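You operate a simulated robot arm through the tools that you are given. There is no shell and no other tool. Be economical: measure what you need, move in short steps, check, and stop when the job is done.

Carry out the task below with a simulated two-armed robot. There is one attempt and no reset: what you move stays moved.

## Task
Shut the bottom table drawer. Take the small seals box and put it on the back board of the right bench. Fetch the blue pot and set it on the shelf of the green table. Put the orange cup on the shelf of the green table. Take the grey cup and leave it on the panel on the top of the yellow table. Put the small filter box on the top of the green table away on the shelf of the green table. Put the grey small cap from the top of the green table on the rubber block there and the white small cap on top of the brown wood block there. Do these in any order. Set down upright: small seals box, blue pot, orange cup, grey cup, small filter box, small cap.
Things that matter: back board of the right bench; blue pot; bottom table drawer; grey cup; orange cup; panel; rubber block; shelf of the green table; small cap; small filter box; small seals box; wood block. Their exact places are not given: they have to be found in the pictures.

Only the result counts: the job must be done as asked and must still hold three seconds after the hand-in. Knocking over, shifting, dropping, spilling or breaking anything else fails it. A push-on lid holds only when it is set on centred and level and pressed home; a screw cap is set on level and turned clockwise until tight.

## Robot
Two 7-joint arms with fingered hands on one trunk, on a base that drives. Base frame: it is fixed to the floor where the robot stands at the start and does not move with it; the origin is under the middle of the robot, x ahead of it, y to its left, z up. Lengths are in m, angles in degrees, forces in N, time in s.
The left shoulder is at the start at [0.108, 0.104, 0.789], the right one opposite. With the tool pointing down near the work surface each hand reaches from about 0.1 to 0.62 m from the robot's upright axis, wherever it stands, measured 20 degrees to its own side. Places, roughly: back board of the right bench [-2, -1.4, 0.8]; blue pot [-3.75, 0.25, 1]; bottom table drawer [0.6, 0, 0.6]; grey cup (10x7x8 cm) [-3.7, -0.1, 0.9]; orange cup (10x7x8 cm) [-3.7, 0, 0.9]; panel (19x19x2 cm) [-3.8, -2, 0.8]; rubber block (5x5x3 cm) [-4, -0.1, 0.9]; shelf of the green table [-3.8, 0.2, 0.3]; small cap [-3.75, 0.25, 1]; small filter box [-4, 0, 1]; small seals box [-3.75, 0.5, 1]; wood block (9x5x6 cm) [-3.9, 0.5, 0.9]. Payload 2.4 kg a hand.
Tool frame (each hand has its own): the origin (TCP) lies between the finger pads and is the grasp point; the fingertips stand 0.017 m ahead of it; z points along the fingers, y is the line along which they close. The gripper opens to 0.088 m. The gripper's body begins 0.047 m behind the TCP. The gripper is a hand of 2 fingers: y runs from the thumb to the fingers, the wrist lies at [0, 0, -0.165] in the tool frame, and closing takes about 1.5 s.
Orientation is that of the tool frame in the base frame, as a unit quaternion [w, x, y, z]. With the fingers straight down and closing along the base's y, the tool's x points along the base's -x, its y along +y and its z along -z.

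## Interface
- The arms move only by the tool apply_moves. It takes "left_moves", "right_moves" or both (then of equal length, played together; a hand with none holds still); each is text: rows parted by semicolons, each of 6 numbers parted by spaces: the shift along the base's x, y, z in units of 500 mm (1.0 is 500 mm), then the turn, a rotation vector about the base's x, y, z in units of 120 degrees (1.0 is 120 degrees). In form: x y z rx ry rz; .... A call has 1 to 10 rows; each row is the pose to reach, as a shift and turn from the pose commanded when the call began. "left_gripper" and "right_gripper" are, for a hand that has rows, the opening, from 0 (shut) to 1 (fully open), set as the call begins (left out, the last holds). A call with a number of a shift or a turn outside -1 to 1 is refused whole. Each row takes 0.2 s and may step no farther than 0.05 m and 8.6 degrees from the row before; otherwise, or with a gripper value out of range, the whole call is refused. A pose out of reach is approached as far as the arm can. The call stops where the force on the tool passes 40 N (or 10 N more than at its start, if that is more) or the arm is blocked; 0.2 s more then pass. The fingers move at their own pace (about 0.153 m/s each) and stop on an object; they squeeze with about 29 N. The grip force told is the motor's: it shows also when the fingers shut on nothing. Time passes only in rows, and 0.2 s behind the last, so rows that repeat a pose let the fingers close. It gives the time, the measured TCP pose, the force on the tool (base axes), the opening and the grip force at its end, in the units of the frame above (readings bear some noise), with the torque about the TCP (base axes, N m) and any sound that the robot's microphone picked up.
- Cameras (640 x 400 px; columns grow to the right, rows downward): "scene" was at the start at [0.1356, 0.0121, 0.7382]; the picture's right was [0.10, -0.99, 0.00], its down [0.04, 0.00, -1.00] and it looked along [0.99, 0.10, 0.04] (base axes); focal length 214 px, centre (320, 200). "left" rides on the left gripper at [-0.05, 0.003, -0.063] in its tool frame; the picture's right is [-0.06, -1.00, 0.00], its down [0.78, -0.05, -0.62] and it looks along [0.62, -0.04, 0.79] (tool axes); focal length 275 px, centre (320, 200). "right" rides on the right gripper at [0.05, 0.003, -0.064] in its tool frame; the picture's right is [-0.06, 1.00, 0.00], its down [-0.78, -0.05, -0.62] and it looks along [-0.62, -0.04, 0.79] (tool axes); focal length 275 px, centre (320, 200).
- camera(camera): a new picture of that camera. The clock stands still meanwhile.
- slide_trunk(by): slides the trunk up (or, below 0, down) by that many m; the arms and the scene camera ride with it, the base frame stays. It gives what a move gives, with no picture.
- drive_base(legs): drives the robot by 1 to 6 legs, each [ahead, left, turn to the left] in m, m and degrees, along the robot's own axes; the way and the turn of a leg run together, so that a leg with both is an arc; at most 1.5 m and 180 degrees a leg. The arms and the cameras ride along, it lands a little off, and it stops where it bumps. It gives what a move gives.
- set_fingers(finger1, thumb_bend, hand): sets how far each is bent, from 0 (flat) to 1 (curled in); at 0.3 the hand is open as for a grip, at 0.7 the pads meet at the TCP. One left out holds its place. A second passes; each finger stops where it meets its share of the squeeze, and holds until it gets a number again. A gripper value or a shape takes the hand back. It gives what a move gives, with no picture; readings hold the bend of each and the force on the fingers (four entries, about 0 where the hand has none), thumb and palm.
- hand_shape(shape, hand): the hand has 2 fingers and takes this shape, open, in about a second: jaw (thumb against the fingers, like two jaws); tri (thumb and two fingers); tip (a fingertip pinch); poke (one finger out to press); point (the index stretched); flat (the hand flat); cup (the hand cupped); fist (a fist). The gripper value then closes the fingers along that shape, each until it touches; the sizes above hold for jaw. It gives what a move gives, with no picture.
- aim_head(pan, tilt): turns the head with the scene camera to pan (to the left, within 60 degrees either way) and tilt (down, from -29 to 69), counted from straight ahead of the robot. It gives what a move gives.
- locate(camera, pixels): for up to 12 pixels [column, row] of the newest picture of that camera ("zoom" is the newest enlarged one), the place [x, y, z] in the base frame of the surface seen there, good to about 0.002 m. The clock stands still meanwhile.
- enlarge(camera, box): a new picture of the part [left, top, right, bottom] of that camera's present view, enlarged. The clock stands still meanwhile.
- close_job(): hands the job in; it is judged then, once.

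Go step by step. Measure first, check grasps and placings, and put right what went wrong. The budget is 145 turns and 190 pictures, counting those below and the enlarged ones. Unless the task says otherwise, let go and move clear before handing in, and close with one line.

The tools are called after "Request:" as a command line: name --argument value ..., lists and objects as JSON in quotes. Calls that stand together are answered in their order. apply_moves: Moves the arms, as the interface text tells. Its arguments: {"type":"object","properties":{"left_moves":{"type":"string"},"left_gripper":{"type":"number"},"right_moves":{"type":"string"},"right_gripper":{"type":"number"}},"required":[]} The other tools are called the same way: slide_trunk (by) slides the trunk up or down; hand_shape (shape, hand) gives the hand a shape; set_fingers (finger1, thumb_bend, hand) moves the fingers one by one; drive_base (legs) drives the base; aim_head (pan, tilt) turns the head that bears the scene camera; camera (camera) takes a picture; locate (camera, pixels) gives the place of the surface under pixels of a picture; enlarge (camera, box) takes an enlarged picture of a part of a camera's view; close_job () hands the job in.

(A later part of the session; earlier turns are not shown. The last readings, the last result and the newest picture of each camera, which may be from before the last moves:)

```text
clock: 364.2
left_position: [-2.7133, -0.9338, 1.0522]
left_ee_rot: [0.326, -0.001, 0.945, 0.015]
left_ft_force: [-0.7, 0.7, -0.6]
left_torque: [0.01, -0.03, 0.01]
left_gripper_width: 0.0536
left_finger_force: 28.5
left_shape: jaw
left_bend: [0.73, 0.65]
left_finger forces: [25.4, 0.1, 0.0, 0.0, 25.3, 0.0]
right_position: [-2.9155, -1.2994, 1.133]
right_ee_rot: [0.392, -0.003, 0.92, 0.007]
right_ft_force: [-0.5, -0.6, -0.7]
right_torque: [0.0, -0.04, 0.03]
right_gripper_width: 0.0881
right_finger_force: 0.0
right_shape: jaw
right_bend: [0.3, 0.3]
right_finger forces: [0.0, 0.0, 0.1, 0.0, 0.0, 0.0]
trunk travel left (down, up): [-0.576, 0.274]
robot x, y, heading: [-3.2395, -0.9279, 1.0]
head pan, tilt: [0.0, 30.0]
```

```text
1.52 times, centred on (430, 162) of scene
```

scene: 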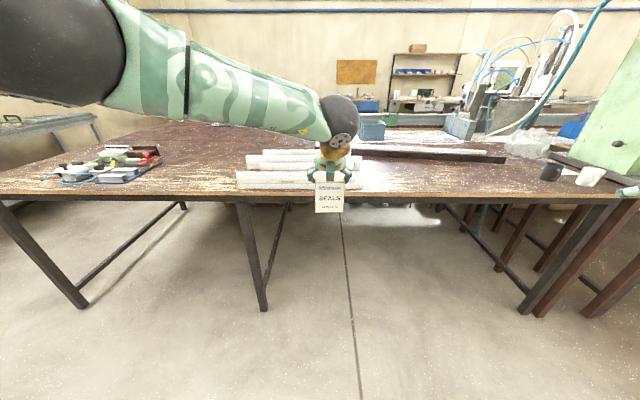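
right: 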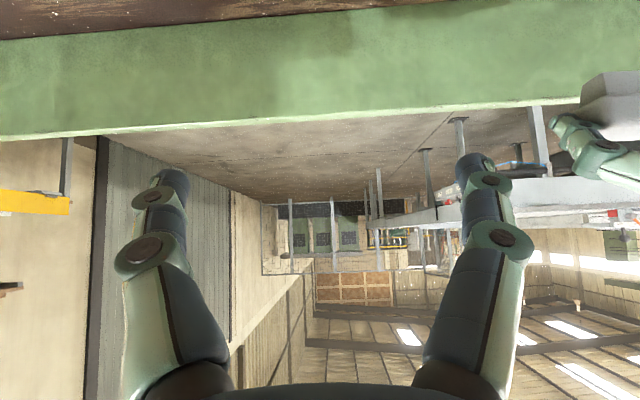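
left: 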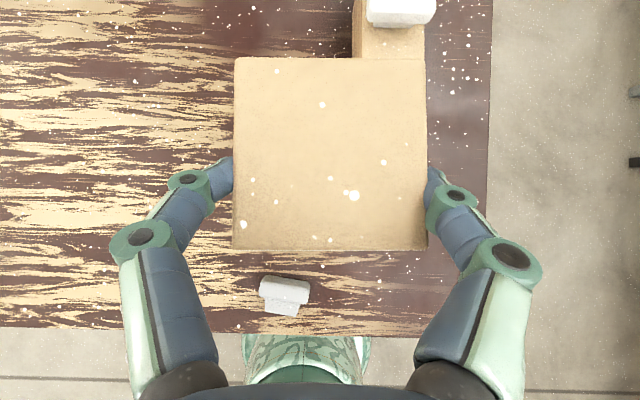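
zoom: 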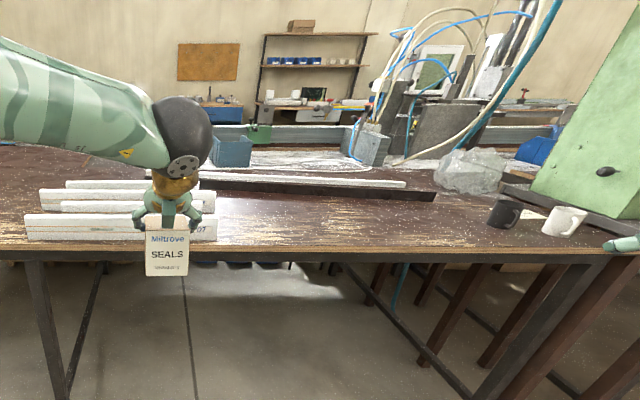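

Request:
locate --camera "scene" --pixels '[[600, 120], [625, 150], [575, 155], [590, 175], [632, 190], [525, 140], [545, 172]]'

Request:
drive_base --legs '[[0, -0.467, -1], [0.3, 0, 0]]'

Request:
camera --camera "scene"

```text
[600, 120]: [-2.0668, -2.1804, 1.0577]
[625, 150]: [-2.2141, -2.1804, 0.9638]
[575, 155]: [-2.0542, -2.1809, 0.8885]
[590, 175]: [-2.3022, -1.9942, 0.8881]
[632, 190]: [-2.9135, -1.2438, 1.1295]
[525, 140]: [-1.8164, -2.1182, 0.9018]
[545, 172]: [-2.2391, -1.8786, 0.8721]
```

```text
clock: 368.7
left_position: [-2.4045, -1.414, 1.0508]
left_ee_rot: [0.326, 0.01, 0.945, 0.011]
left_ft_force: [-0.1, -0.7, -0.5]
left_torque: [0.01, 0.04, 0.0]
left_gripper_width: 0.0538
left_finger_force: 28.8
left_shape: jaw
left_bend: [0.73, 0.65]
left_finger forces: [25.3, 0.0, 0.1, 0.0, 25.4, 0.0]
right_position: [-2.6144, -1.7744, 1.1347]
right_ee_rot: [0.392, 0.006, 0.92, 0.004]
right_ft_force: [-0.8, -0.6, -0.3]
right_torque: [-0.03, -0.02, 0.01]
right_gripper_width: 0.088
right_finger_force: 0.1
right_shape: jaw
right_bend: [0.3, 0.3]
right_finger forces: [0.0, 0.1, 0.0, 0.1, 0.1, 0.0]
trunk travel left (down, up): [-0.576, 0.274]
robot x, y, heading: [-2.9242, -1.394, -0.3]
head pan, tilt: [0.0, 30.0]
```

```text
52 pictures are left
```

scene: 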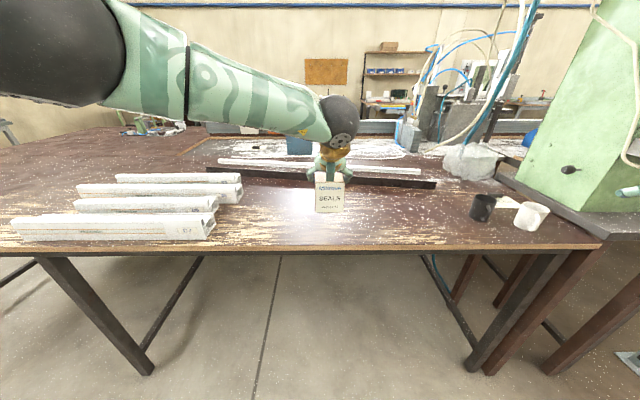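

I lower the trunk 9 cm and drive ahead 0.22 m so the box is above the free board.

Request:
slide_trunk --by -0.09

Request:
drive_base --legs '[[0.2, 0, 0]]'

Request:
camera --camera "left"

Request:
locate --camera "left" --pixels '[[100, 100], [100, 200], [540, 100], [540, 200], [330, 30], [100, 20], [330, 280]]'

```text
clock: 369.9
left_position: [-2.4061, -1.414, 0.9623]
left_ee_rot: [0.326, 0.01, 0.945, 0.011]
left_ft_force: [0.4, -0.5, -0.7]
left_torque: [-0.04, -0.01, 0.04]
left_gripper_width: 0.054
left_finger_force: 29.0
left_shape: jaw
left_bend: [0.73, 0.65]
left_finger forces: [25.2, 0.0, 0.0, 0.0, 25.3, 0.0]
right_position: [-2.6151, -1.7756, 1.043]
right_ee_rot: [0.392, 0.007, 0.92, 0.003]
right_ft_force: [0.0, 0.8, -0.2]
right_torque: [0.0, 0.03, -0.02]
right_gripper_width: 0.088
right_finger_force: 0.2
right_shape: jaw
right_bend: [0.3, 0.3]
right_finger forces: [0.0, 0.1, 0.1, 0.1, 0.0, 0.0]
trunk travel left (down, up): [-0.486, 0.364]
robot x, y, heading: [-2.9288, -1.3992, -0.4]
head pan, tilt: [0.0, 30.0]
```

```text
clock: 371.5
left_position: [-2.207, -1.4132, 0.9612]
left_ee_rot: [0.326, 0.008, 0.945, 0.013]
left_ft_force: [0.2, -0.1, -0.5]
left_torque: [0.02, 0.04, 0.0]
left_gripper_width: 0.0538
left_finger_force: 29.3
left_shape: jaw
left_bend: [0.73, 0.65]
left_finger forces: [25.3, 0.1, 0.1, 0.0, 25.3, 0.1]
right_position: [-2.4173, -1.7742, 1.0434]
right_ee_rot: [0.392, 0.006, 0.92, 0.003]
right_ft_force: [-0.3, 0.5, -0.4]
right_torque: [0.02, 0.0, -0.01]
right_gripper_width: 0.0882
right_finger_force: 0.1
right_shape: jaw
right_bend: [0.3, 0.3]
right_finger forces: [0.0, 0.1, 0.0, 0.0, 0.1, 0.0]
trunk travel left (down, up): [-0.486, 0.364]
robot x, y, heading: [-2.7283, -1.3963, -0.1]
head pan, tilt: [0.0, 30.0]
```

```text
51 pictures are left
```

left: 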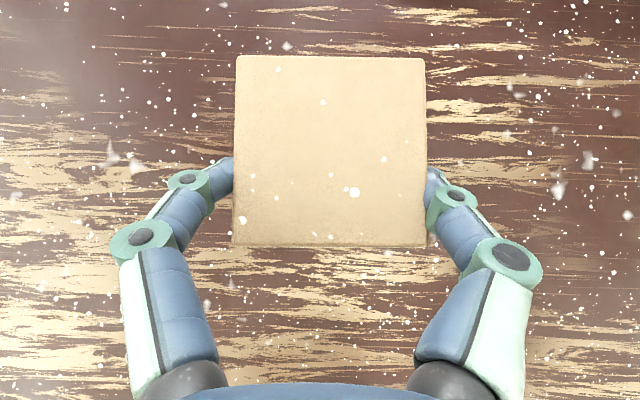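

```text
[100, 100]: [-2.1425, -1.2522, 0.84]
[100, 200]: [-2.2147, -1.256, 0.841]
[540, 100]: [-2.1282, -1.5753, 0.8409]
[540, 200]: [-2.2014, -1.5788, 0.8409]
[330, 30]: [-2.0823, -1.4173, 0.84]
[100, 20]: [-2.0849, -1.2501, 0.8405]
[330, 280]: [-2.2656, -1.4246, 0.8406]
```

The spot is clear (surface z 0.8405). I lower the box gently.

Request:
apply_moves --left_moves "0 0 -0.03 0 0 0; 0 0 -0.06 0 0 0; 0 0 -0.08 0 0 0; 0 0 -0.09 0 0 0; 0 0 -0.096 0 0 0; 0 0 -0.1 0 0 0"

```text
clock: 372.9
left_position: [-2.2076, -1.4141, 0.913]
left_ee_rot: [0.327, 0.008, 0.945, 0.012]
left_ft_force: [-0.8, -0.1, 2.2]
left_torque: [-0.03, 0.01, -0.02]
left_gripper_width: 0.0538
left_finger_force: 29.0
left_shape: jaw
left_bend: [0.73, 0.66]
left_finger forces: [25.9, 0.0, 0.0, 0.1, 25.5, 0.1]
right_position: [-2.4172, -1.7745, 1.0442]
right_ee_rot: [0.393, 0.006, 0.92, 0.003]
right_ft_force: [-0.8, -0.6, 0.4]
right_torque: [-0.01, -0.01, 0.01]
right_gripper_width: 0.0878
right_finger_force: 0.0
right_shape: jaw
right_bend: [0.3, 0.3]
right_finger forces: [0.0, 0.1, 0.0, 0.1, 0.0, 0.1]
trunk travel left (down, up): [-0.486, 0.364]
robot x, y, heading: [-2.7271, -1.3971, -0.0]
head pan, tilt: [0.0, 30.0]
```

Contact at 2 N. I press 1 mm more to seat it, release and lift.

Request:
apply_moves --left_moves "0 0 -0.002 0 0 0; 0 0 -0.002 0 0 0"

Request:
apply_moves --left_moves "0 0 0 0 0 0; 0 0 0 0 0 0; 0 0 0 0 0 0; 0 0 0 0 0 0; 0 0 0.05 0 0 0; 0 0 0.12 0 0 0; 0 0 0.2 0 0 0; 0 0 0.28 0 0 0" --left_gripper 1

Request:
camera --camera "scene"

Request:
camera --camera "left"

```text
clock: 373.5
left_position: [-2.2069, -1.4138, 0.9107]
left_ee_rot: [0.327, 0.009, 0.945, 0.012]
left_ft_force: [-0.5, 0.8, 7.0]
left_torque: [-0.13, -0.07, -0.03]
left_gripper_width: 0.0536
left_finger_force: 28.8
left_shape: jaw
left_bend: [0.73, 0.66]
left_finger forces: [26.2, 0.1, 0.0, 0.0, 25.8, 0.0]
right_position: [-2.4176, -1.774, 1.0448]
right_ee_rot: [0.393, 0.006, 0.92, 0.003]
right_ft_force: [0.3, 1.0, 0.3]
right_torque: [0.02, 0.02, -0.01]
right_gripper_width: 0.0879
right_finger_force: 0.1
right_shape: jaw
right_bend: [0.3, 0.3]
right_finger forces: [0.1, 0.0, 0.1, 0.0, 0.0, 0.0]
trunk travel left (down, up): [-0.486, 0.364]
robot x, y, heading: [-2.7295, -1.3939, -0.4]
head pan, tilt: [0.0, 30.0]
```

```text
clock: 375.3
left_position: [-2.2056, -1.4112, 1.0504]
left_ee_rot: [0.325, 0.009, 0.945, 0.012]
left_ft_force: [0.0, 0.2, 1.2]
left_torque: [0.02, 0.01, 0.05]
left_gripper_width: 0.0879
left_finger_force: 0.0
left_shape: jaw
left_bend: [0.3, 0.3]
left_finger forces: [0.1, 0.0, 0.1, 0.0, 0.0, 0.0]
right_position: [-2.4163, -1.775, 1.0446]
right_ee_rot: [0.392, 0.007, 0.92, 0.003]
right_ft_force: [-0.3, 0.4, -0.3]
right_torque: [0.01, 0.02, -0.01]
right_gripper_width: 0.088
right_finger_force: 0.1
right_shape: jaw
right_bend: [0.3, 0.3]
right_finger forces: [0.0, 0.0, 0.0, 0.0, 0.0, 0.0]
trunk travel left (down, up): [-0.486, 0.364]
robot x, y, heading: [-2.7289, -1.3962, -0.3]
head pan, tilt: [0.0, 30.0]
```

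```text
50 pictures are left
```

scene: 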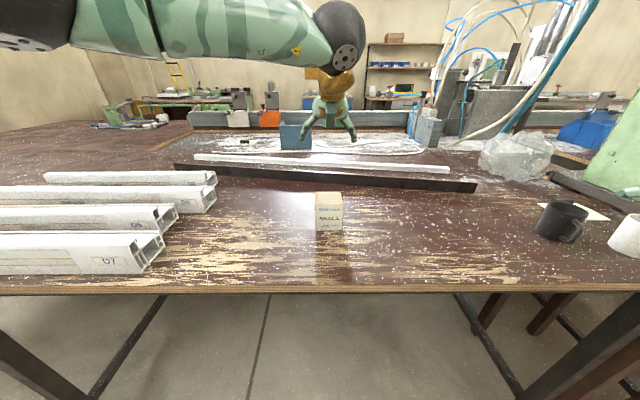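

```text
49 pictures are left
```

left: 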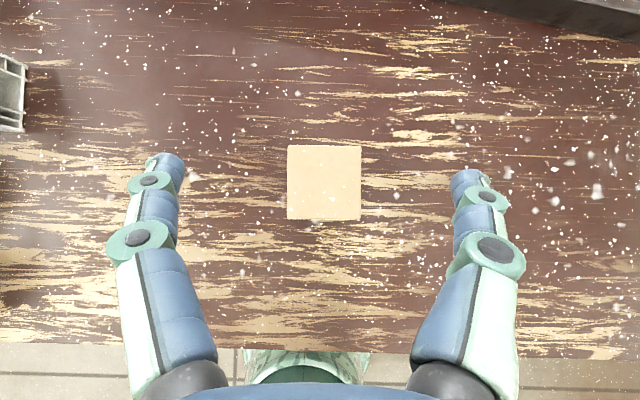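

The seals box stands upright on the back board. I return to the green table for the cap.

Request:
drive_base --legs '[[-0.3, 0, 0.3], [0, 0.46, 0], [-0.2, 0, 0], [0, 0, 180], [-0.25, 0, 0]]'

Request:
slide_trunk --by 0.09

Request:
drive_base --legs '[[0, -1.38, 0]]'

```text
clock: 389.6
left_position: [-3.4994, -0.9042, 1.0497]
left_ee_rot: [0.006, 0.945, -0.025, -0.328]
left_ft_force: [-0.5, -0.4, 0.6]
left_torque: [-0.01, 0.03, -0.05]
left_gripper_width: 0.0879
left_finger_force: 0.0
left_shape: jaw
left_bend: [0.3, 0.3]
left_finger forces: [0.0, 0.0, 0.0, 0.0, 0.0, 0.1]
right_position: [-3.2749, -0.5496, 1.0431]
right_ee_rot: [-0.003, 0.919, -0.023, -0.393]
right_ft_force: [0.0, -0.2, 0.4]
right_torque: [-0.01, -0.01, 0.01]
right_gripper_width: 0.0879
right_finger_force: 0.1
right_shape: jaw
right_bend: [0.3, 0.3]
right_finger forces: [0.0, 0.0, 0.1, 0.1, 0.0, 0.1]
trunk travel left (down, up): [-0.486, 0.364]
robot x, y, heading: [-2.979, -0.9409, 178.0]
head pan, tilt: [0.0, 30.0]
```

```text
clock: 390.8
left_position: [-3.4997, -0.9046, 1.1404]
left_ee_rot: [0.006, 0.945, -0.025, -0.325]
left_ft_force: [0.7, 0.2, 0.9]
left_torque: [0.0, 0.02, 0.0]
left_gripper_width: 0.0879
left_finger_force: 0.1
left_shape: jaw
left_bend: [0.3, 0.3]
left_finger forces: [0.0, 0.0, 0.0, 0.0, 0.1, 0.0]
right_position: [-3.2767, -0.5504, 1.1326]
right_ee_rot: [-0.002, 0.92, -0.022, -0.392]
right_ft_force: [-0.5, -0.1, 0.1]
right_torque: [-0.03, -0.02, -0.03]
right_gripper_width: 0.088
right_finger_force: 0.1
right_shape: jaw
right_bend: [0.3, 0.3]
right_finger forces: [0.0, 0.0, 0.0, 0.0, 0.0, 0.0]
trunk travel left (down, up): [-0.576, 0.274]
robot x, y, heading: [-2.9777, -0.9415, 177.8]
head pan, tilt: [0.0, 30.0]
```

```text
clock: 397.7
left_position: [-3.4298, 0.4791, 1.1397]
left_ee_rot: [0.002, 0.944, -0.037, -0.327]
left_ft_force: [-0.6, -0.8, 0.2]
left_torque: [-0.01, -0.02, 0.0]
left_gripper_width: 0.0879
left_finger_force: 0.1
left_shape: jaw
left_bend: [0.3, 0.3]
left_finger forces: [0.0, 0.0, 0.1, 0.0, 0.1, 0.1]
right_position: [-3.1976, 0.8292, 1.133]
right_ee_rot: [-0.007, 0.919, -0.033, -0.392]
right_ft_force: [0.5, 0.3, -0.3]
right_torque: [0.04, -0.01, 0.0]
right_gripper_width: 0.088
right_finger_force: 0.0
right_shape: jaw
right_bend: [0.3, 0.3]
right_finger forces: [0.0, 0.0, 0.0, 0.1, 0.0, 0.0]
trunk travel left (down, up): [-0.576, 0.274]
robot x, y, heading: [-2.9127, 0.4291, 176.7]
head pan, tilt: [0.0, 30.0]
```

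I straighten the heading, set the left hand pitch to −8°, and move over the cap.

Request:
drive_base --legs '[[0, 0, 3.3], [0.2, -0.035, 0]]'

Request:
apply_moves --left_moves "0.01 0 0.02 0 -0.045 0; 0.03 0 0.04 0 -0.09 0; 0.05 0 0.06 0 -0.135 0; 0.07 0 0.06 0 -0.18 0; 0.09 0 0.06 0 -0.225 0; 0.1 0 0.06 0 -0.27 0; 0.1 0 0.06 0 -0.315 0; 0.1 0 0.06 0 -0.36 0; 0.1 0 0.06 0 -0.383 0; 0.1 0 0.06 0 -0.383 0" --left_gripper 0.8

Request:
aim_head --pan 0 --tilt 45

Request:
camera --camera "scene"

```text
clock: 399.8
left_position: [-3.6336, 0.485, 1.1394]
left_ee_rot: [0.012, 0.945, -0.009, -0.325]
left_ft_force: [-0.6, -0.9, -1.0]
left_torque: [-0.03, 0.02, 0.01]
left_gripper_width: 0.0878
left_finger_force: 0.1
left_shape: jaw
left_bend: [0.3, 0.3]
left_finger forces: [0.0, 0.0, 0.1, 0.1, 0.0, 0.0]
right_position: [-3.4232, 0.8471, 1.1334]
right_ee_rot: [0.004, 0.92, -0.006, -0.391]
right_ft_force: [0.1, -0.4, -0.2]
right_torque: [0.01, 0.01, -0.01]
right_gripper_width: 0.0881
right_finger_force: 0.1
right_shape: jaw
right_bend: [0.3, 0.3]
right_finger forces: [0.1, 0.0, 0.0, 0.0, 0.0, 0.0]
trunk travel left (down, up): [-0.576, 0.274]
robot x, y, heading: [-3.1105, 0.4675, 179.8]
head pan, tilt: [0.0, 30.0]
```

```text
clock: 401.9
left_position: [-3.5818, 0.4852, 1.1688]
left_ee_rot: [0.007, 0.998, -0.013, 0.069]
left_ft_force: [-0.2, -1.0, -0.9]
left_torque: [0.0, -0.02, 0.01]
left_gripper_width: 0.0707
left_finger_force: 0.0
left_shape: jaw
left_bend: [0.59, 0.55]
left_finger forces: [0.0, 0.0, 0.1, 0.1, 0.1, 0.0]
right_position: [-3.4209, 0.8462, 1.1329]
right_ee_rot: [0.004, 0.92, -0.006, -0.392]
right_ft_force: [-0.5, -0.4, 0.2]
right_torque: [0.04, -0.01, -0.02]
right_gripper_width: 0.088
right_finger_force: 0.1
right_shape: jaw
right_bend: [0.3, 0.3]
right_finger forces: [0.1, 0.0, 0.1, 0.0, 0.0, 0.0]
trunk travel left (down, up): [-0.576, 0.274]
robot x, y, heading: [-3.1099, 0.4655, 179.6]
head pan, tilt: [0.0, 30.0]
```

```text
clock: 402.7
left_position: [-3.5826, 0.4844, 1.1705]
left_ee_rot: [0.007, 0.998, -0.012, 0.069]
left_ft_force: [-0.5, 0.5, -0.4]
left_torque: [-0.02, 0.0, -0.03]
left_gripper_width: 0.0705
left_finger_force: 0.0
left_shape: jaw
left_bend: [0.59, 0.55]
left_finger forces: [0.1, 0.0, 0.1, 0.0, 0.0, 0.0]
right_position: [-3.4216, 0.8464, 1.1337]
right_ee_rot: [0.004, 0.92, -0.006, -0.393]
right_ft_force: [-0.3, 0.4, -0.5]
right_torque: [0.0, 0.05, -0.03]
right_gripper_width: 0.0879
right_finger_force: 0.0
right_shape: jaw
right_bend: [0.3, 0.3]
right_finger forces: [0.1, 0.0, 0.0, 0.0, 0.0, 0.0]
trunk travel left (down, up): [-0.576, 0.274]
robot x, y, heading: [-3.11, 0.4709, 179.5]
head pan, tilt: [0.0, 45.0]
```

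```text
48 pictures are left
```

scene: 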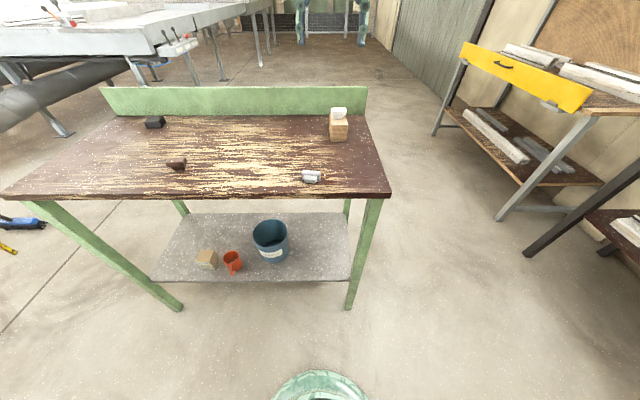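

Pitch −8° is reached. I shift the base to centre over the cap and lower the trunk.

Request:
drive_base --legs '[[0.063, 0.033, 0]]'

Request:
slide_trunk --by -0.22

Request:
enlarge --camera "scene" --box '[260, 130, 380, 205]'

```text
clock: 403.7
left_position: [-3.6454, 0.4516, 1.1691]
left_ee_rot: [0.007, 0.998, -0.013, 0.069]
left_ft_force: [-0.3, -0.3, -0.3]
left_torque: [-0.02, -0.03, -0.01]
left_gripper_width: 0.0705
left_finger_force: 0.1
left_shape: jaw
left_bend: [0.59, 0.55]
left_finger forces: [0.1, 0.1, 0.0, 0.0, 0.1, 0.1]
right_position: [-3.4828, 0.813, 1.1342]
right_ee_rot: [0.003, 0.92, -0.007, -0.392]
right_ft_force: [0.1, 0.5, 0.0]
right_torque: [-0.02, 0.01, 0.08]
right_gripper_width: 0.088
right_finger_force: 0.1
right_shape: jaw
right_bend: [0.3, 0.3]
right_finger forces: [0.0, 0.0, 0.1, 0.1, 0.0, 0.1]
trunk travel left (down, up): [-0.576, 0.274]
robot x, y, heading: [-3.1763, 0.4374, 179.7]
head pan, tilt: [0.0, 45.0]
```

```text
clock: 406.1
left_position: [-3.6434, 0.4527, 0.9508]
left_ee_rot: [0.006, 0.998, -0.013, 0.069]
left_ft_force: [-0.2, -0.4, 0.3]
left_torque: [-0.01, 0.01, 0.02]
left_gripper_width: 0.0705
left_finger_force: 0.0
left_shape: jaw
left_bend: [0.59, 0.55]
left_finger forces: [0.0, 0.0, 0.1, 0.0, 0.0, 0.1]
right_position: [-3.4824, 0.8133, 0.9127]
right_ee_rot: [0.003, 0.92, -0.008, -0.392]
right_ft_force: [0.7, 0.0, 0.5]
right_torque: [0.04, 0.0, -0.03]
right_gripper_width: 0.0879
right_finger_force: 0.0
right_shape: jaw
right_bend: [0.3, 0.3]
right_finger forces: [0.1, 0.0, 0.0, 0.1, 0.0, 0.1]
trunk travel left (down, up): [-0.356, 0.494]
robot x, y, heading: [-3.1712, 0.4363, 179.8]
head pan, tilt: [0.0, 45.0]
```

```text
5.33 times, centred on (320, 168) of scene
```

zoom: 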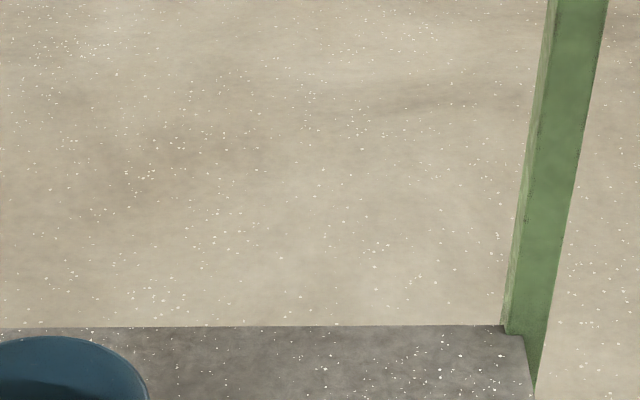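

Request:
aim_head --pan 0 --tilt 15

Request:
camera --camera "scene"

Request:
camera --camera "left"

```text
clock: 407.0
left_position: [-3.6448, 0.4523, 0.95]
left_ee_rot: [0.007, 0.998, -0.013, 0.069]
left_ft_force: [0.3, 1.2, -0.2]
left_torque: [0.01, 0.0, -0.04]
left_gripper_width: 0.0707
left_finger_force: 0.0
left_shape: jaw
left_bend: [0.59, 0.55]
left_finger forces: [0.0, 0.0, 0.0, 0.0, 0.1, 0.0]
right_position: [-3.4833, 0.8127, 0.9136]
right_ee_rot: [0.004, 0.92, -0.007, -0.392]
right_ft_force: [-0.5, -0.5, -0.1]
right_torque: [0.03, 0.03, -0.01]
right_gripper_width: 0.0882
right_finger_force: 0.1
right_shape: jaw
right_bend: [0.3, 0.3]
right_finger forces: [0.1, 0.1, 0.0, 0.0, 0.1, 0.0]
trunk travel left (down, up): [-0.356, 0.494]
robot x, y, heading: [-3.1749, 0.4363, 179.7]
head pan, tilt: [0.0, 15.0]
```

```text
46 pictures are left
```

scene: 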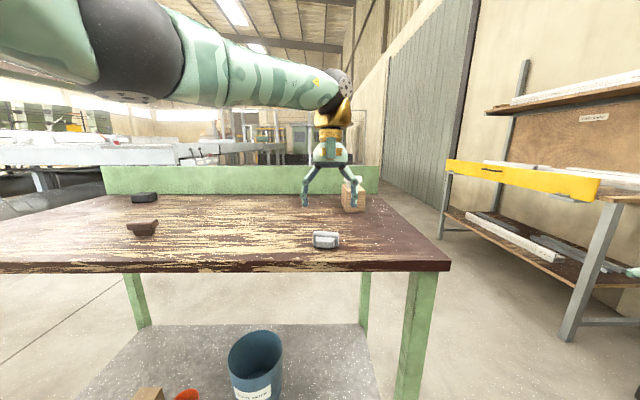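

```text
45 pictures are left
```

left: 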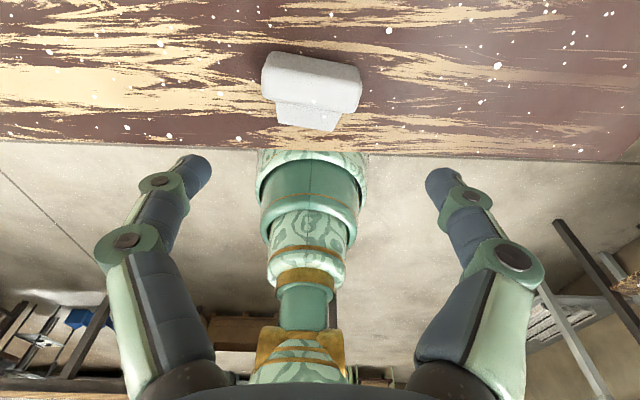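

Request:
locate --camera "left" --pixels '[[268, 62], [358, 75], [312, 68], [264, 90], [357, 100], [310, 95], [308, 115], [195, 170], [440, 182]]'

```text
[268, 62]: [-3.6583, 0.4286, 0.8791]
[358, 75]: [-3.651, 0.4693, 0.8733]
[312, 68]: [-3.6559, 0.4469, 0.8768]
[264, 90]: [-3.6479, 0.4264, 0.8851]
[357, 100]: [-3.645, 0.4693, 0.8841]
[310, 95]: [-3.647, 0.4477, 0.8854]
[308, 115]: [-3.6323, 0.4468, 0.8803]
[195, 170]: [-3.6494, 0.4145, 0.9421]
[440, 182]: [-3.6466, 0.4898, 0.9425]
```

Fingers straddle the plate (its centre (−3.648,0.448)). I shift slightly, lower 6.9 cm and close.

Request:
apply_moves --left_moves "-0.004 -0.007 -0.03 0 0 0; -0.004 -0.007 -0.07 0 0 0; -0.004 -0.007 -0.11 0 0 0; -0.004 -0.007 -0.138 0 0 0; -0.004 -0.007 -0.138 0 0 0"

Request:
camera --camera "left"

```text
clock: 408.2
left_position: [-3.6467, 0.4472, 0.8795]
left_ee_rot: [0.006, 0.998, -0.014, 0.069]
left_ft_force: [0.5, 0.2, -0.1]
left_torque: [0.01, -0.01, 0.0]
left_gripper_width: 0.0706
left_finger_force: 0.1
left_shape: jaw
left_bend: [0.59, 0.55]
left_finger forces: [0.1, 0.0, 0.1, 0.1, 0.1, 0.0]
right_position: [-3.4826, 0.8144, 0.9143]
right_ee_rot: [0.004, 0.92, -0.008, -0.392]
right_ft_force: [-1.0, 0.3, -0.6]
right_torque: [0.02, -0.01, -0.03]
right_gripper_width: 0.088
right_finger_force: 0.0
right_shape: jaw
right_bend: [0.3, 0.3]
right_finger forces: [0.0, 0.0, 0.0, 0.0, 0.0, 0.1]
trunk travel left (down, up): [-0.356, 0.494]
robot x, y, heading: [-3.1704, 0.4343, 179.7]
head pan, tilt: [0.0, 15.0]
```

```text
44 pictures are left
```

left: 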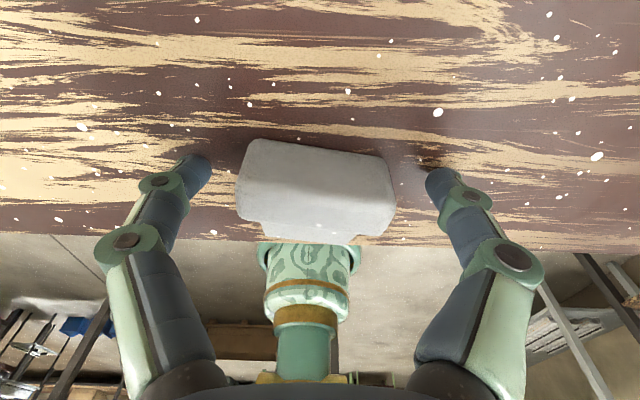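

Request:
apply_moves --left_moves "0 0 0 0 0 0; 0 0 0 0 0 0; 0 0 0 0 0 0; 0 0 0 0 0 0; 0 0 0 0 0 0" --left_gripper 0

Request:
camera --camera "left"

```text
clock: 409.4
left_position: [-3.6462, 0.4476, 0.8786]
left_ee_rot: [0.008, 0.998, -0.014, 0.068]
left_ft_force: [0.1, -0.3, 0.6]
left_torque: [0.02, 0.02, -0.01]
left_gripper_width: 0.0392
left_finger_force: 29.2
left_shape: jaw
left_bend: [0.73, 0.7]
left_finger forces: [25.6, 0.1, 0.0, 0.0, 25.6, 0.1]
right_position: [-3.4835, 0.8141, 0.9134]
right_ee_rot: [0.004, 0.92, -0.007, -0.393]
right_ft_force: [0.5, 0.5, 0.4]
right_torque: [0.0, 0.03, -0.03]
right_gripper_width: 0.0882
right_finger_force: 0.0
right_shape: jaw
right_bend: [0.3, 0.3]
right_finger forces: [0.0, 0.0, 0.0, 0.0, 0.0, 0.0]
trunk travel left (down, up): [-0.356, 0.494]
robot x, y, heading: [-3.1742, 0.4379, 179.8]
head pan, tilt: [0.0, 15.0]
```

```text
43 pictures are left
```

left: 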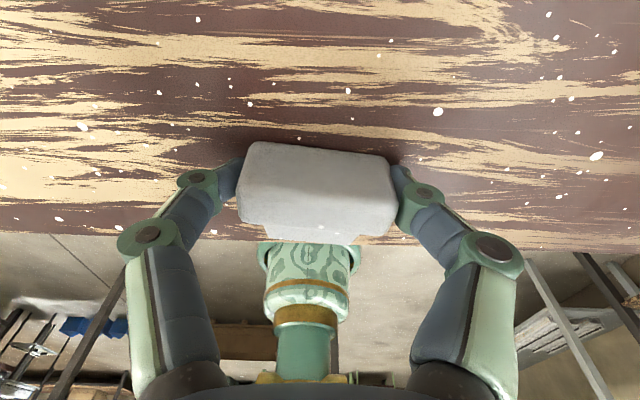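

Gripped at 39 mm. I measure its exact lean in the grip, then lift.

Request:
locate --camera "left" --pixels '[[315, 155], [315, 165], [315, 175], [315, 185], [315, 200], [315, 210], [315, 220], [315, 230]]'

Request:
apply_moves --left_moves "0 0 0.04 0 0 0; 0 0 0.1 0 0 0; 0 0 0.18 0 0 0; 0 0 0.26 0 0 0; 0 0 0.34 0 0 0"

```text
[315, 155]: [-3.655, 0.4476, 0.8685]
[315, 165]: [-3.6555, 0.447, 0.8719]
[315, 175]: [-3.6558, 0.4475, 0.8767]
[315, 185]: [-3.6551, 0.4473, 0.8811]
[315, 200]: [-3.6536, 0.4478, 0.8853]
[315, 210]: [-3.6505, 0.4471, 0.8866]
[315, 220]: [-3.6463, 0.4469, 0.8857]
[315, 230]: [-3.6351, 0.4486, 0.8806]
```

```text
clock: 410.6
left_position: [-3.6465, 0.4476, 1.0506]
left_ee_rot: [0.007, 0.997, -0.014, 0.069]
left_ft_force: [0.7, -0.1, -0.1]
left_torque: [-0.02, -0.02, 0.0]
left_gripper_width: 0.039
left_finger_force: 28.4
left_shape: jaw
left_bend: [0.73, 0.7]
left_finger forces: [25.7, 0.0, 0.1, 0.0, 25.6, 0.0]
right_position: [-3.4831, 0.8132, 0.9132]
right_ee_rot: [0.003, 0.92, -0.007, -0.391]
right_ft_force: [0.2, -0.6, -0.3]
right_torque: [0.0, -0.04, -0.01]
right_gripper_width: 0.0879
right_finger_force: 0.1
right_shape: jaw
right_bend: [0.3, 0.3]
right_finger forces: [0.0, 0.0, 0.0, 0.0, 0.1, 0.0]
trunk travel left (down, up): [-0.356, 0.494]
robot x, y, heading: [-3.1719, 0.4346, 179.8]
head pan, tilt: [0.0, 15.0]
```

The plate face is nearly vertical (about 3° lean), so I need about 87° of pitch. I back up 10 cm and turn the hand forward while extending.

Request:
drive_base --legs '[[-0.1, 0, 0]]'

Request:
apply_moves --left_moves "-0.02 0 0 0 0.0712 0; -0.04 0 0 0 0.1424 0; -0.06 0 0 0 0.2136 0; -0.08 0 0 0 0.2848 0; -0.1 0 0 0 0.356 0; -0.12 0 0 0 0.4272 0; -0.14 0 0 0 0.4984 0; -0.16 0 0 0 0.5696 0; -0.18 0 0 0 0.6408 0; -0.2 0 0 0 0.712 0"

Request:
camera --camera "left"

Request:
camera --camera "scene"

```text
clock: 411.8
left_position: [-3.5467, 0.4483, 1.0499]
left_ee_rot: [0.007, 0.998, -0.014, 0.069]
left_ft_force: [0.0, -1.1, 0.3]
left_torque: [0.02, 0.01, 0.02]
left_gripper_width: 0.0391
left_finger_force: 28.7
left_shape: jaw
left_bend: [0.73, 0.7]
left_finger forces: [25.7, 0.1, 0.0, 0.0, 25.7, 0.0]
right_position: [-3.3827, 0.8147, 0.9144]
right_ee_rot: [0.003, 0.92, -0.007, -0.393]
right_ft_force: [0.4, 0.2, 0.2]
right_torque: [0.02, 0.03, 0.0]
right_gripper_width: 0.0881
right_finger_force: 0.0
right_shape: jaw
right_bend: [0.3, 0.3]
right_finger forces: [0.1, 0.0, 0.1, 0.0, 0.0, 0.1]
trunk travel left (down, up): [-0.356, 0.494]
robot x, y, heading: [-3.0696, 0.4313, 179.4]
head pan, tilt: [0.0, 15.0]
```

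```text
clock: 414.0
left_position: [-3.6473, 0.4476, 1.0506]
left_ee_rot: [0.014, 0.779, -0.006, -0.627]
left_ft_force: [-0.3, -0.4, -0.5]
left_torque: [0.0, 0.02, -0.03]
left_gripper_width: 0.039
left_finger_force: 29.3
left_shape: jaw
left_bend: [0.73, 0.7]
left_finger forces: [25.6, 0.0, 0.0, 0.0, 25.5, 0.1]
right_position: [-3.3824, 0.815, 0.9126]
right_ee_rot: [0.004, 0.92, -0.007, -0.392]
right_ft_force: [0.0, 0.1, 0.1]
right_torque: [-0.01, -0.04, 0.0]
right_gripper_width: 0.0881
right_finger_force: 0.0
right_shape: jaw
right_bend: [0.3, 0.3]
right_finger forces: [0.0, 0.0, 0.0, 0.1, 0.1, 0.0]
trunk travel left (down, up): [-0.356, 0.494]
robot x, y, heading: [-3.0709, 0.4345, 179.9]
head pan, tilt: [0.0, 15.0]
```

```text
42 pictures are left
```

left: 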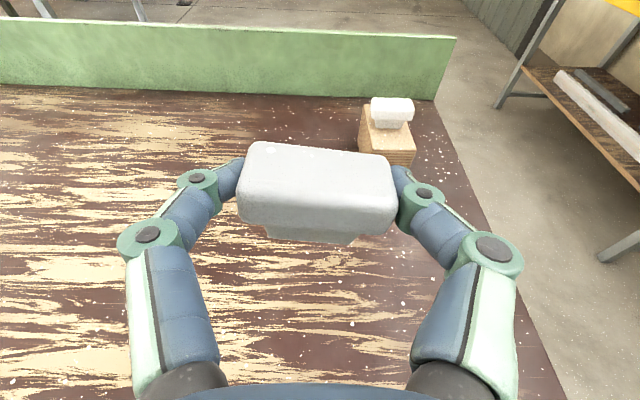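

```text
41 pictures are left
```

scene: 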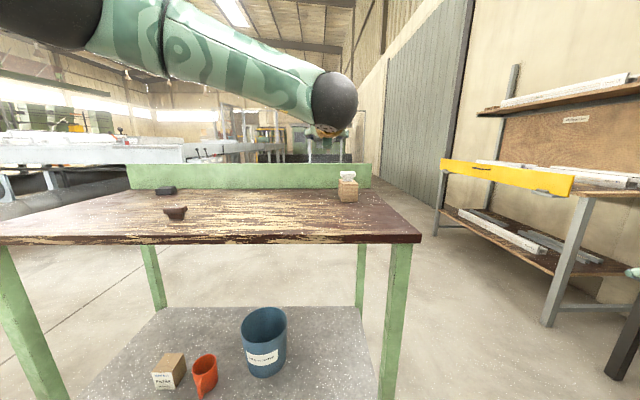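

The cap is upright in the grip. I measure whether its top is level, both fore-aft and sideways.

Request:
locate --camera "left" --pixels '[[315, 155], [315, 165], [315, 175], [315, 183], [260, 165], [375, 172], [260, 180], [375, 185], [315, 205], [310, 240]]'

```text
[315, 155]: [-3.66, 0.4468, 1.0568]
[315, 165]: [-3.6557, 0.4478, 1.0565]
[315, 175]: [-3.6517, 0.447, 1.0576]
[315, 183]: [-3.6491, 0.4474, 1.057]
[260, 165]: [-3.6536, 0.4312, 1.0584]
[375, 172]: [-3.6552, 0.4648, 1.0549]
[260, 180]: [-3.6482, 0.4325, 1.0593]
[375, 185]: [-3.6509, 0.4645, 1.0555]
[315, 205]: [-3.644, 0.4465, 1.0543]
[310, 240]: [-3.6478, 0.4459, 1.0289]
```

The top is level fore-aft but 6° low on the +y side; I correct by rolling +6°, raise the right hand, and drive to the rubber block.

Request:
apply_moves --left_moves "0 0 0 0.025 0 0; 0 0 0 0.05 0 0; 0 0 0 0.05 0 0; 0 0 0 0.05 0 0" --right_moves "0 0 0.06 0 0 0; 0 0 0.12 0 0 0; 0 0 0.18 0 0 0; 0 0 0.24 0 0 0"

Request:
drive_base --legs '[[0, 0.557, 0], [0.26, 0, 0]]'

Request:
camera --camera "left"

```text
clock: 415.0
left_position: [-3.6475, 0.4475, 1.0516]
left_ee_rot: [-0.026, 0.779, 0.028, -0.626]
left_ft_force: [0.8, -0.1, -0.8]
left_torque: [-0.01, -0.01, 0.03]
left_gripper_width: 0.039
left_finger_force: 28.2
left_shape: jaw
left_bend: [0.73, 0.7]
left_finger forces: [25.7, 0.0, 0.1, 0.0, 25.8, 0.1]
right_position: [-3.3797, 0.8138, 1.0338]
right_ee_rot: [0.004, 0.921, -0.007, -0.391]
right_ft_force: [0.2, -0.2, 0.4]
right_torque: [0.01, 0.0, 0.04]
right_gripper_width: 0.0881
right_finger_force: 0.0
right_shape: jaw
right_bend: [0.3, 0.3]
right_finger forces: [0.1, 0.0, 0.1, 0.1, 0.1, 0.0]
trunk travel left (down, up): [-0.356, 0.494]
robot x, y, heading: [-3.0727, 0.4332, 179.8]
head pan, tilt: [0.0, 15.0]
```

```text
clock: 419.6
left_position: [-3.9077, -0.1078, 1.0494]
left_ee_rot: [-0.026, 0.779, 0.028, -0.625]
left_ft_force: [0.7, 0.3, -0.6]
left_torque: [0.01, -0.01, -0.02]
left_gripper_width: 0.0393
left_finger_force: 29.4
left_shape: jaw
left_bend: [0.73, 0.7]
left_finger forces: [25.8, 0.0, 0.0, 0.0, 25.7, 0.0]
right_position: [-3.6421, 0.2566, 1.0329]
right_ee_rot: [0.002, 0.92, -0.009, -0.391]
right_ft_force: [0.4, -0.2, 0.7]
right_torque: [-0.05, -0.02, -0.01]
right_gripper_width: 0.088
right_finger_force: 0.2
right_shape: jaw
right_bend: [0.3, 0.3]
right_finger forces: [0.1, 0.1, 0.0, 0.0, 0.1, 0.0]
trunk travel left (down, up): [-0.356, 0.494]
robot x, y, heading: [-3.3339, -0.1236, 179.6]
head pan, tilt: [0.0, 15.0]
```

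```text
40 pictures are left
```

left: 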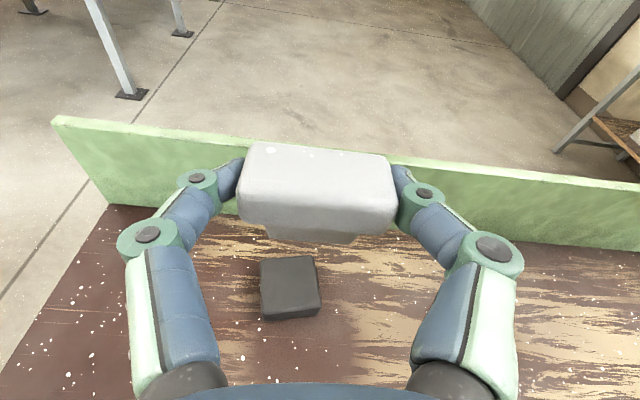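

Request:
locate --camera "left" --pixels '[[262, 262], [312, 257], [264, 315], [318, 308], [290, 285], [260, 168], [375, 174], [315, 155], [315, 183], [300, 240]]'

```text
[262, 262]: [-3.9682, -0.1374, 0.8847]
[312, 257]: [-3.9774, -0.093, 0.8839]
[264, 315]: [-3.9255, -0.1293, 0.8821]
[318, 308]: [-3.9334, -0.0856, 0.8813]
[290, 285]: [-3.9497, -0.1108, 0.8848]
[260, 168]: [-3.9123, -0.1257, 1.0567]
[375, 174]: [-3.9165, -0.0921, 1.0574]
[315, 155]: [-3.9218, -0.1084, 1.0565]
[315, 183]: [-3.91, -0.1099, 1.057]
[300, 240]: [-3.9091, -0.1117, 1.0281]
```

The cap is now level in both directions. The block's centre is (−3.951,−0.111), top 0.8848. I drive 3.8 cm ahead and lower the trunk 10 cm.

Request:
drive_base --legs '[[0.038, 0.002, 0]]'

Request:
slide_trunk --by -0.1

Request:
camera --camera "left"

Request:
locate --camera "left" --pixels '[[260, 168], [375, 174], [315, 155], [315, 183], [290, 260], [320, 260]]'

```text
clock: 420.5
left_position: [-3.9456, -0.1088, 1.0505]
left_ee_rot: [-0.026, 0.779, 0.027, -0.626]
left_ft_force: [0.4, -0.1, -0.1]
left_torque: [0.03, 0.01, -0.01]
left_gripper_width: 0.0392
left_finger_force: 29.3
left_shape: jaw
left_bend: [0.73, 0.7]
left_finger forces: [25.6, 0.1, 0.0, 0.1, 25.6, 0.0]
right_position: [-3.6778, 0.2568, 1.0339]
right_ee_rot: [0.003, 0.92, -0.008, -0.391]
right_ft_force: [0.3, -1.1, 0.0]
right_torque: [-0.02, 0.01, -0.03]
right_gripper_width: 0.088
right_finger_force: 0.1
right_shape: jaw
right_bend: [0.3, 0.3]
right_finger forces: [0.0, 0.0, 0.0, 0.0, 0.0, 0.1]
trunk travel left (down, up): [-0.356, 0.494]
robot x, y, heading: [-3.3687, -0.1264, 179.3]
head pan, tilt: [0.0, 15.0]
```

```text
clock: 421.8
left_position: [-3.9455, -0.1101, 0.9502]
left_ee_rot: [-0.026, 0.779, 0.027, -0.626]
left_ft_force: [1.3, -0.3, -0.6]
left_torque: [0.02, 0.02, -0.01]
left_gripper_width: 0.0391
left_finger_force: 28.8
left_shape: jaw
left_bend: [0.73, 0.7]
left_finger forces: [25.7, 0.0, 0.0, 0.0, 25.6, 0.0]
right_position: [-3.6789, 0.2563, 0.9334]
right_ee_rot: [0.003, 0.92, -0.008, -0.392]
right_ft_force: [0.7, 1.1, -0.1]
right_torque: [-0.02, 0.01, 0.02]
right_gripper_width: 0.0882
right_finger_force: 0.0
right_shape: jaw
right_bend: [0.3, 0.3]
right_finger forces: [0.0, 0.0, 0.0, 0.0, 0.0, 0.1]
trunk travel left (down, up): [-0.256, 0.594]
robot x, y, heading: [-3.3729, -0.1244, 179.8]
head pan, tilt: [0.0, 15.0]
```

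```text
39 pictures are left
```

left: 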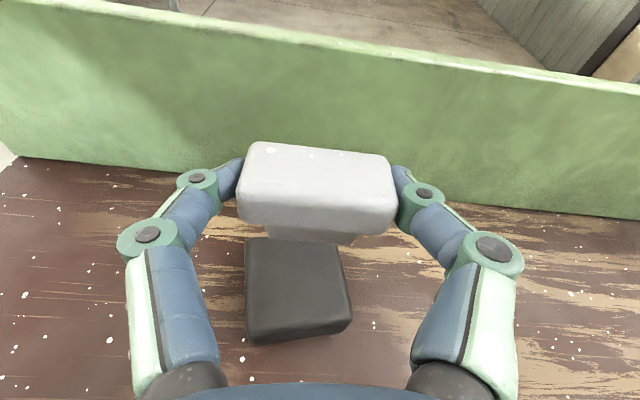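

```text
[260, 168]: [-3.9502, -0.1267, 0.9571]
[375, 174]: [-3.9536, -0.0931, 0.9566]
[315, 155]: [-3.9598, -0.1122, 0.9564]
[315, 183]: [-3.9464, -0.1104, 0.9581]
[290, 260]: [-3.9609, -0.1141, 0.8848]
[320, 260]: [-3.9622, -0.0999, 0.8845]
```

The cap is centred over the block. I lower 3.8 cm, then creep to contact.

Request:
apply_moves --left_moves "0 -0.002 -0.03 0 0 0; 0 -0.002 -0.055 0 0 0; 0 -0.002 -0.07 0 0 0; 0 -0.002 -0.076 0 0 0; 0 -0.002 -0.076 0 0 0"

Request:
camera --camera "left"

```text
clock: 423.0
left_position: [-3.9464, -0.1107, 0.9124]
left_ee_rot: [-0.027, 0.779, 0.026, -0.626]
left_ft_force: [0.8, 0.0, 0.7]
left_torque: [-0.01, -0.02, -0.01]
left_gripper_width: 0.0392
left_finger_force: 28.8
left_shape: jaw
left_bend: [0.73, 0.7]
left_finger forces: [25.8, 0.0, 0.0, 0.0, 25.7, 0.0]
right_position: [-3.6792, 0.2567, 0.934]
right_ee_rot: [0.004, 0.92, -0.008, -0.392]
right_ft_force: [-0.5, -0.5, -0.6]
right_torque: [-0.03, 0.03, -0.02]
right_gripper_width: 0.0879
right_finger_force: 0.0
right_shape: jaw
right_bend: [0.3, 0.3]
right_finger forces: [0.0, 0.1, 0.0, 0.1, 0.0, 0.0]
trunk travel left (down, up): [-0.256, 0.594]
robot x, y, heading: [-3.3707, -0.123, 179.7]
head pan, tilt: [0.0, 15.0]
```

```text
38 pictures are left
```

left: 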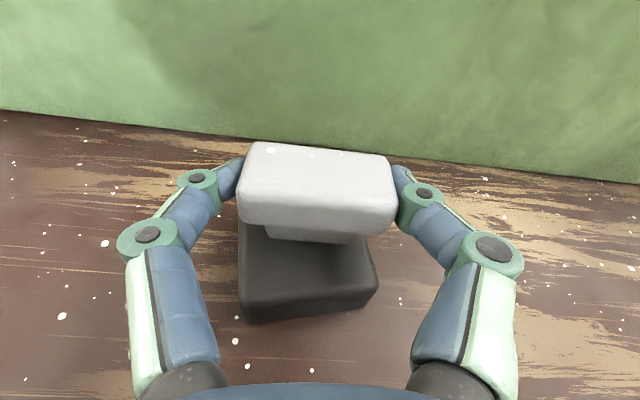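

Request:
apply_moves --left_moves "0 0 -0.002 0 0 0; 0 0 -0.004 0 0 0"

Request:
locate --camera "left" --pixels '[[260, 168], [375, 174], [315, 155], [315, 183], [310, 260], [290, 235]]'

```text
clock: 423.6
left_position: [-3.9475, -0.1104, 0.9094]
left_ee_rot: [-0.026, 0.78, 0.027, -0.625]
left_ft_force: [0.4, -0.3, -1.2]
left_torque: [0.01, 0.01, -0.01]
left_gripper_width: 0.0391
left_finger_force: 28.5
left_shape: jaw
left_bend: [0.73, 0.7]
left_finger forces: [25.7, 0.0, 0.0, 0.1, 25.7, 0.1]
right_position: [-3.6779, 0.2563, 0.9326]
right_ee_rot: [0.004, 0.919, -0.007, -0.394]
right_ft_force: [1.3, -0.1, -0.6]
right_torque: [-0.01, 0.04, 0.02]
right_gripper_width: 0.088
right_finger_force: 0.0
right_shape: jaw
right_bend: [0.3, 0.3]
right_finger forces: [0.0, 0.0, 0.0, 0.0, 0.0, 0.0]
trunk travel left (down, up): [-0.256, 0.594]
robot x, y, heading: [-3.3739, -0.1234, 179.3]
head pan, tilt: [0.0, 15.0]
```

```text
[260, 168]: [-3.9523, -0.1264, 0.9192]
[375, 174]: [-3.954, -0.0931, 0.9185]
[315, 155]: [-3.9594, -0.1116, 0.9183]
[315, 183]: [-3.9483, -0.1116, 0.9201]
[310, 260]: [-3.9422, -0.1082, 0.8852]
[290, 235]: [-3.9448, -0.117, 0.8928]
```

Request:
apply_moves --left_moves "0 0 -0.0015 0 0 0; 0 0 -0.003 0 0 0"

```text
clock: 424.2
left_position: [-3.9454, -0.1097, 0.9083]
left_ee_rot: [-0.027, 0.779, 0.027, -0.626]
left_ft_force: [-0.2, -0.3, -1.2]
left_torque: [-0.02, 0.0, 0.0]
left_gripper_width: 0.039
left_finger_force: 28.7
left_shape: jaw
left_bend: [0.73, 0.7]
left_finger forces: [25.7, 0.1, 0.0, 0.0, 25.7, 0.1]
right_position: [-3.6793, 0.2574, 0.9335]
right_ee_rot: [0.004, 0.92, -0.008, -0.393]
right_ft_force: [-0.9, 0.7, 0.3]
right_torque: [0.01, 0.01, -0.02]
right_gripper_width: 0.0881
right_finger_force: 0.0
right_shape: jaw
right_bend: [0.3, 0.3]
right_finger forces: [0.1, 0.0, 0.0, 0.1, 0.0, 0.1]
trunk travel left (down, up): [-0.256, 0.594]
robot x, y, heading: [-3.37, -0.123, 179.8]
head pan, tilt: [0.0, 15.0]
```

No contact yet; I step down another millimetre at a time.

Request:
apply_moves --left_moves "0 0 -0.0015 0 0 0; 0 0 -0.003 0 0 0"

Request:
enlarge --camera "left" --box '[220, 130, 420, 330]'

```text
clock: 424.8
left_position: [-3.9462, -0.1102, 0.9075]
left_ee_rot: [-0.026, 0.778, 0.027, -0.627]
left_ft_force: [-1.3, 0.4, 2.7]
left_torque: [-0.07, 0.06, 0.01]
left_gripper_width: 0.0393
left_finger_force: 28.5
left_shape: jaw
left_bend: [0.73, 0.7]
left_finger forces: [25.7, 0.1, 0.0, 0.0, 26.3, 0.0]
right_position: [-3.6794, 0.2557, 0.934]
right_ee_rot: [0.003, 0.92, -0.007, -0.392]
right_ft_force: [0.2, -0.7, -0.3]
right_torque: [0.0, 0.01, 0.02]
right_gripper_width: 0.0879
right_finger_force: 0.1
right_shape: jaw
right_bend: [0.3, 0.3]
right_finger forces: [0.0, 0.1, 0.0, 0.1, 0.1, 0.0]
trunk travel left (down, up): [-0.256, 0.594]
robot x, y, heading: [-3.3709, -0.1259, 179.9]
head pan, tilt: [0.0, 15.0]
```

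```text
2.00 times, centred on (320, 230) of left
```

zoom: 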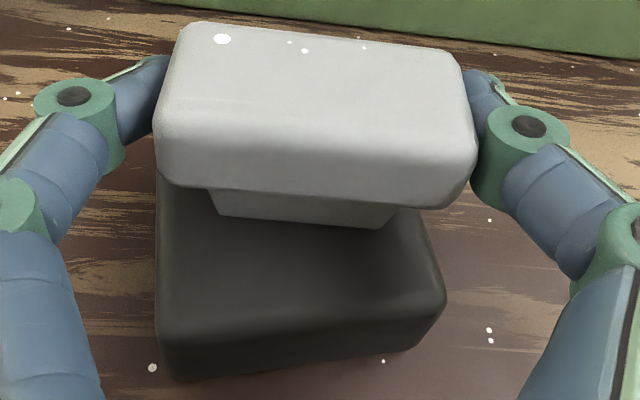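

Light contact (2.7 N). I open only a little and check that the cap stays.

Request:
apply_moves --left_moves "0 0 0 0 0 0; 0 0 0 0 0 0; 0 0 0 0 0 0; 0 0 0 0 0 0" --left_gripper 0.65

Request:
camera --camera "left"

```text
clock: 425.8
left_position: [-3.9461, -0.1104, 0.9074]
left_ee_rot: [-0.027, 0.779, 0.027, -0.626]
left_ft_force: [0.4, 0.5, -0.6]
left_torque: [0.01, 0.0, 0.02]
left_gripper_width: 0.057
left_finger_force: 0.0
left_shape: jaw
left_bend: [0.7, 0.68]
left_finger forces: [0.0, 0.1, 0.0, 0.0, 0.0, 0.1]
right_position: [-3.6793, 0.2551, 0.9336]
right_ee_rot: [0.003, 0.92, -0.008, -0.392]
right_ft_force: [0.3, -0.6, -0.2]
right_torque: [0.0, -0.03, 0.0]
right_gripper_width: 0.0878
right_finger_force: 0.0
right_shape: jaw
right_bend: [0.3, 0.3]
right_finger forces: [0.1, 0.0, 0.0, 0.1, 0.0, 0.1]
trunk travel left (down, up): [-0.256, 0.594]
robot x, y, heading: [-3.3678, -0.1233, 179.6]
head pan, tilt: [0.0, 15.0]
```

```text
36 pictures are left
```

left: 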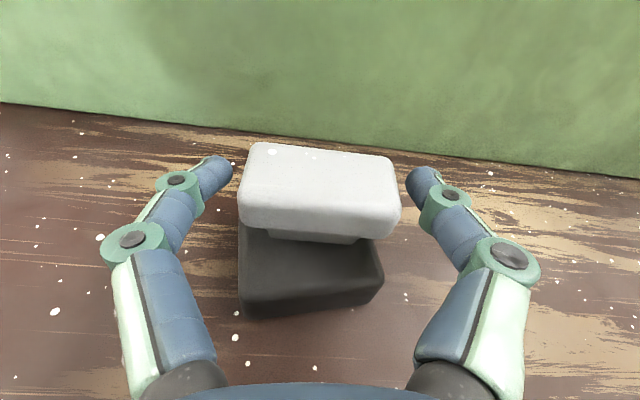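

It stands. I withdraw straight back along the finger axis.

Request:
apply_moves --left_moves "0.02 0 0.004 0 0 0; 0.05 0 0.01 0 0 0; 0.09 0 0.02 0 0 0; 0.14 0 0.03 0 0 0; 0.2 0 0.05 0 0 0"

Request:
camera --camera "left"

```text
clock: 427.0
left_position: [-3.8452, -0.1095, 0.9337]
left_ee_rot: [-0.027, 0.779, 0.027, -0.626]
left_ft_force: [0.2, 0.5, 0.3]
left_torque: [0.01, 0.01, -0.02]
left_gripper_width: 0.057
left_finger_force: 0.0
left_shape: jaw
left_bend: [0.7, 0.68]
left_finger forces: [0.0, 0.0, 0.0, 0.0, 0.0, 0.0]
right_position: [-3.6791, 0.2564, 0.934]
right_ee_rot: [0.003, 0.92, -0.008, -0.392]
right_ft_force: [-0.4, -0.3, -0.3]
right_torque: [-0.01, 0.02, 0.01]
right_gripper_width: 0.0878
right_finger_force: 0.1
right_shape: jaw
right_bend: [0.3, 0.3]
right_finger forces: [0.1, 0.0, 0.1, 0.0, 0.1, 0.0]
trunk travel left (down, up): [-0.256, 0.594]
robot x, y, heading: [-3.3696, -0.1246, 179.5]
head pan, tilt: [0.0, 15.0]
```

```text
35 pictures are left
```

left: 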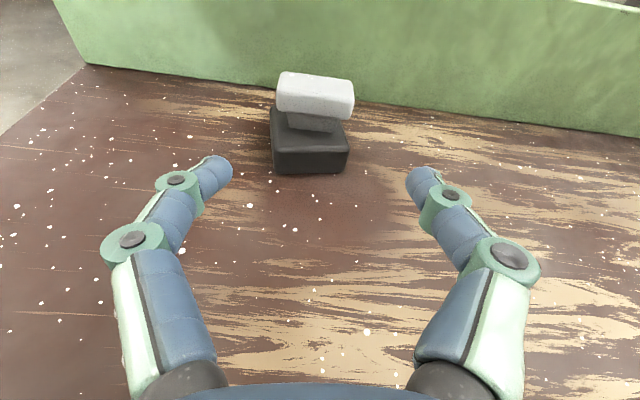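

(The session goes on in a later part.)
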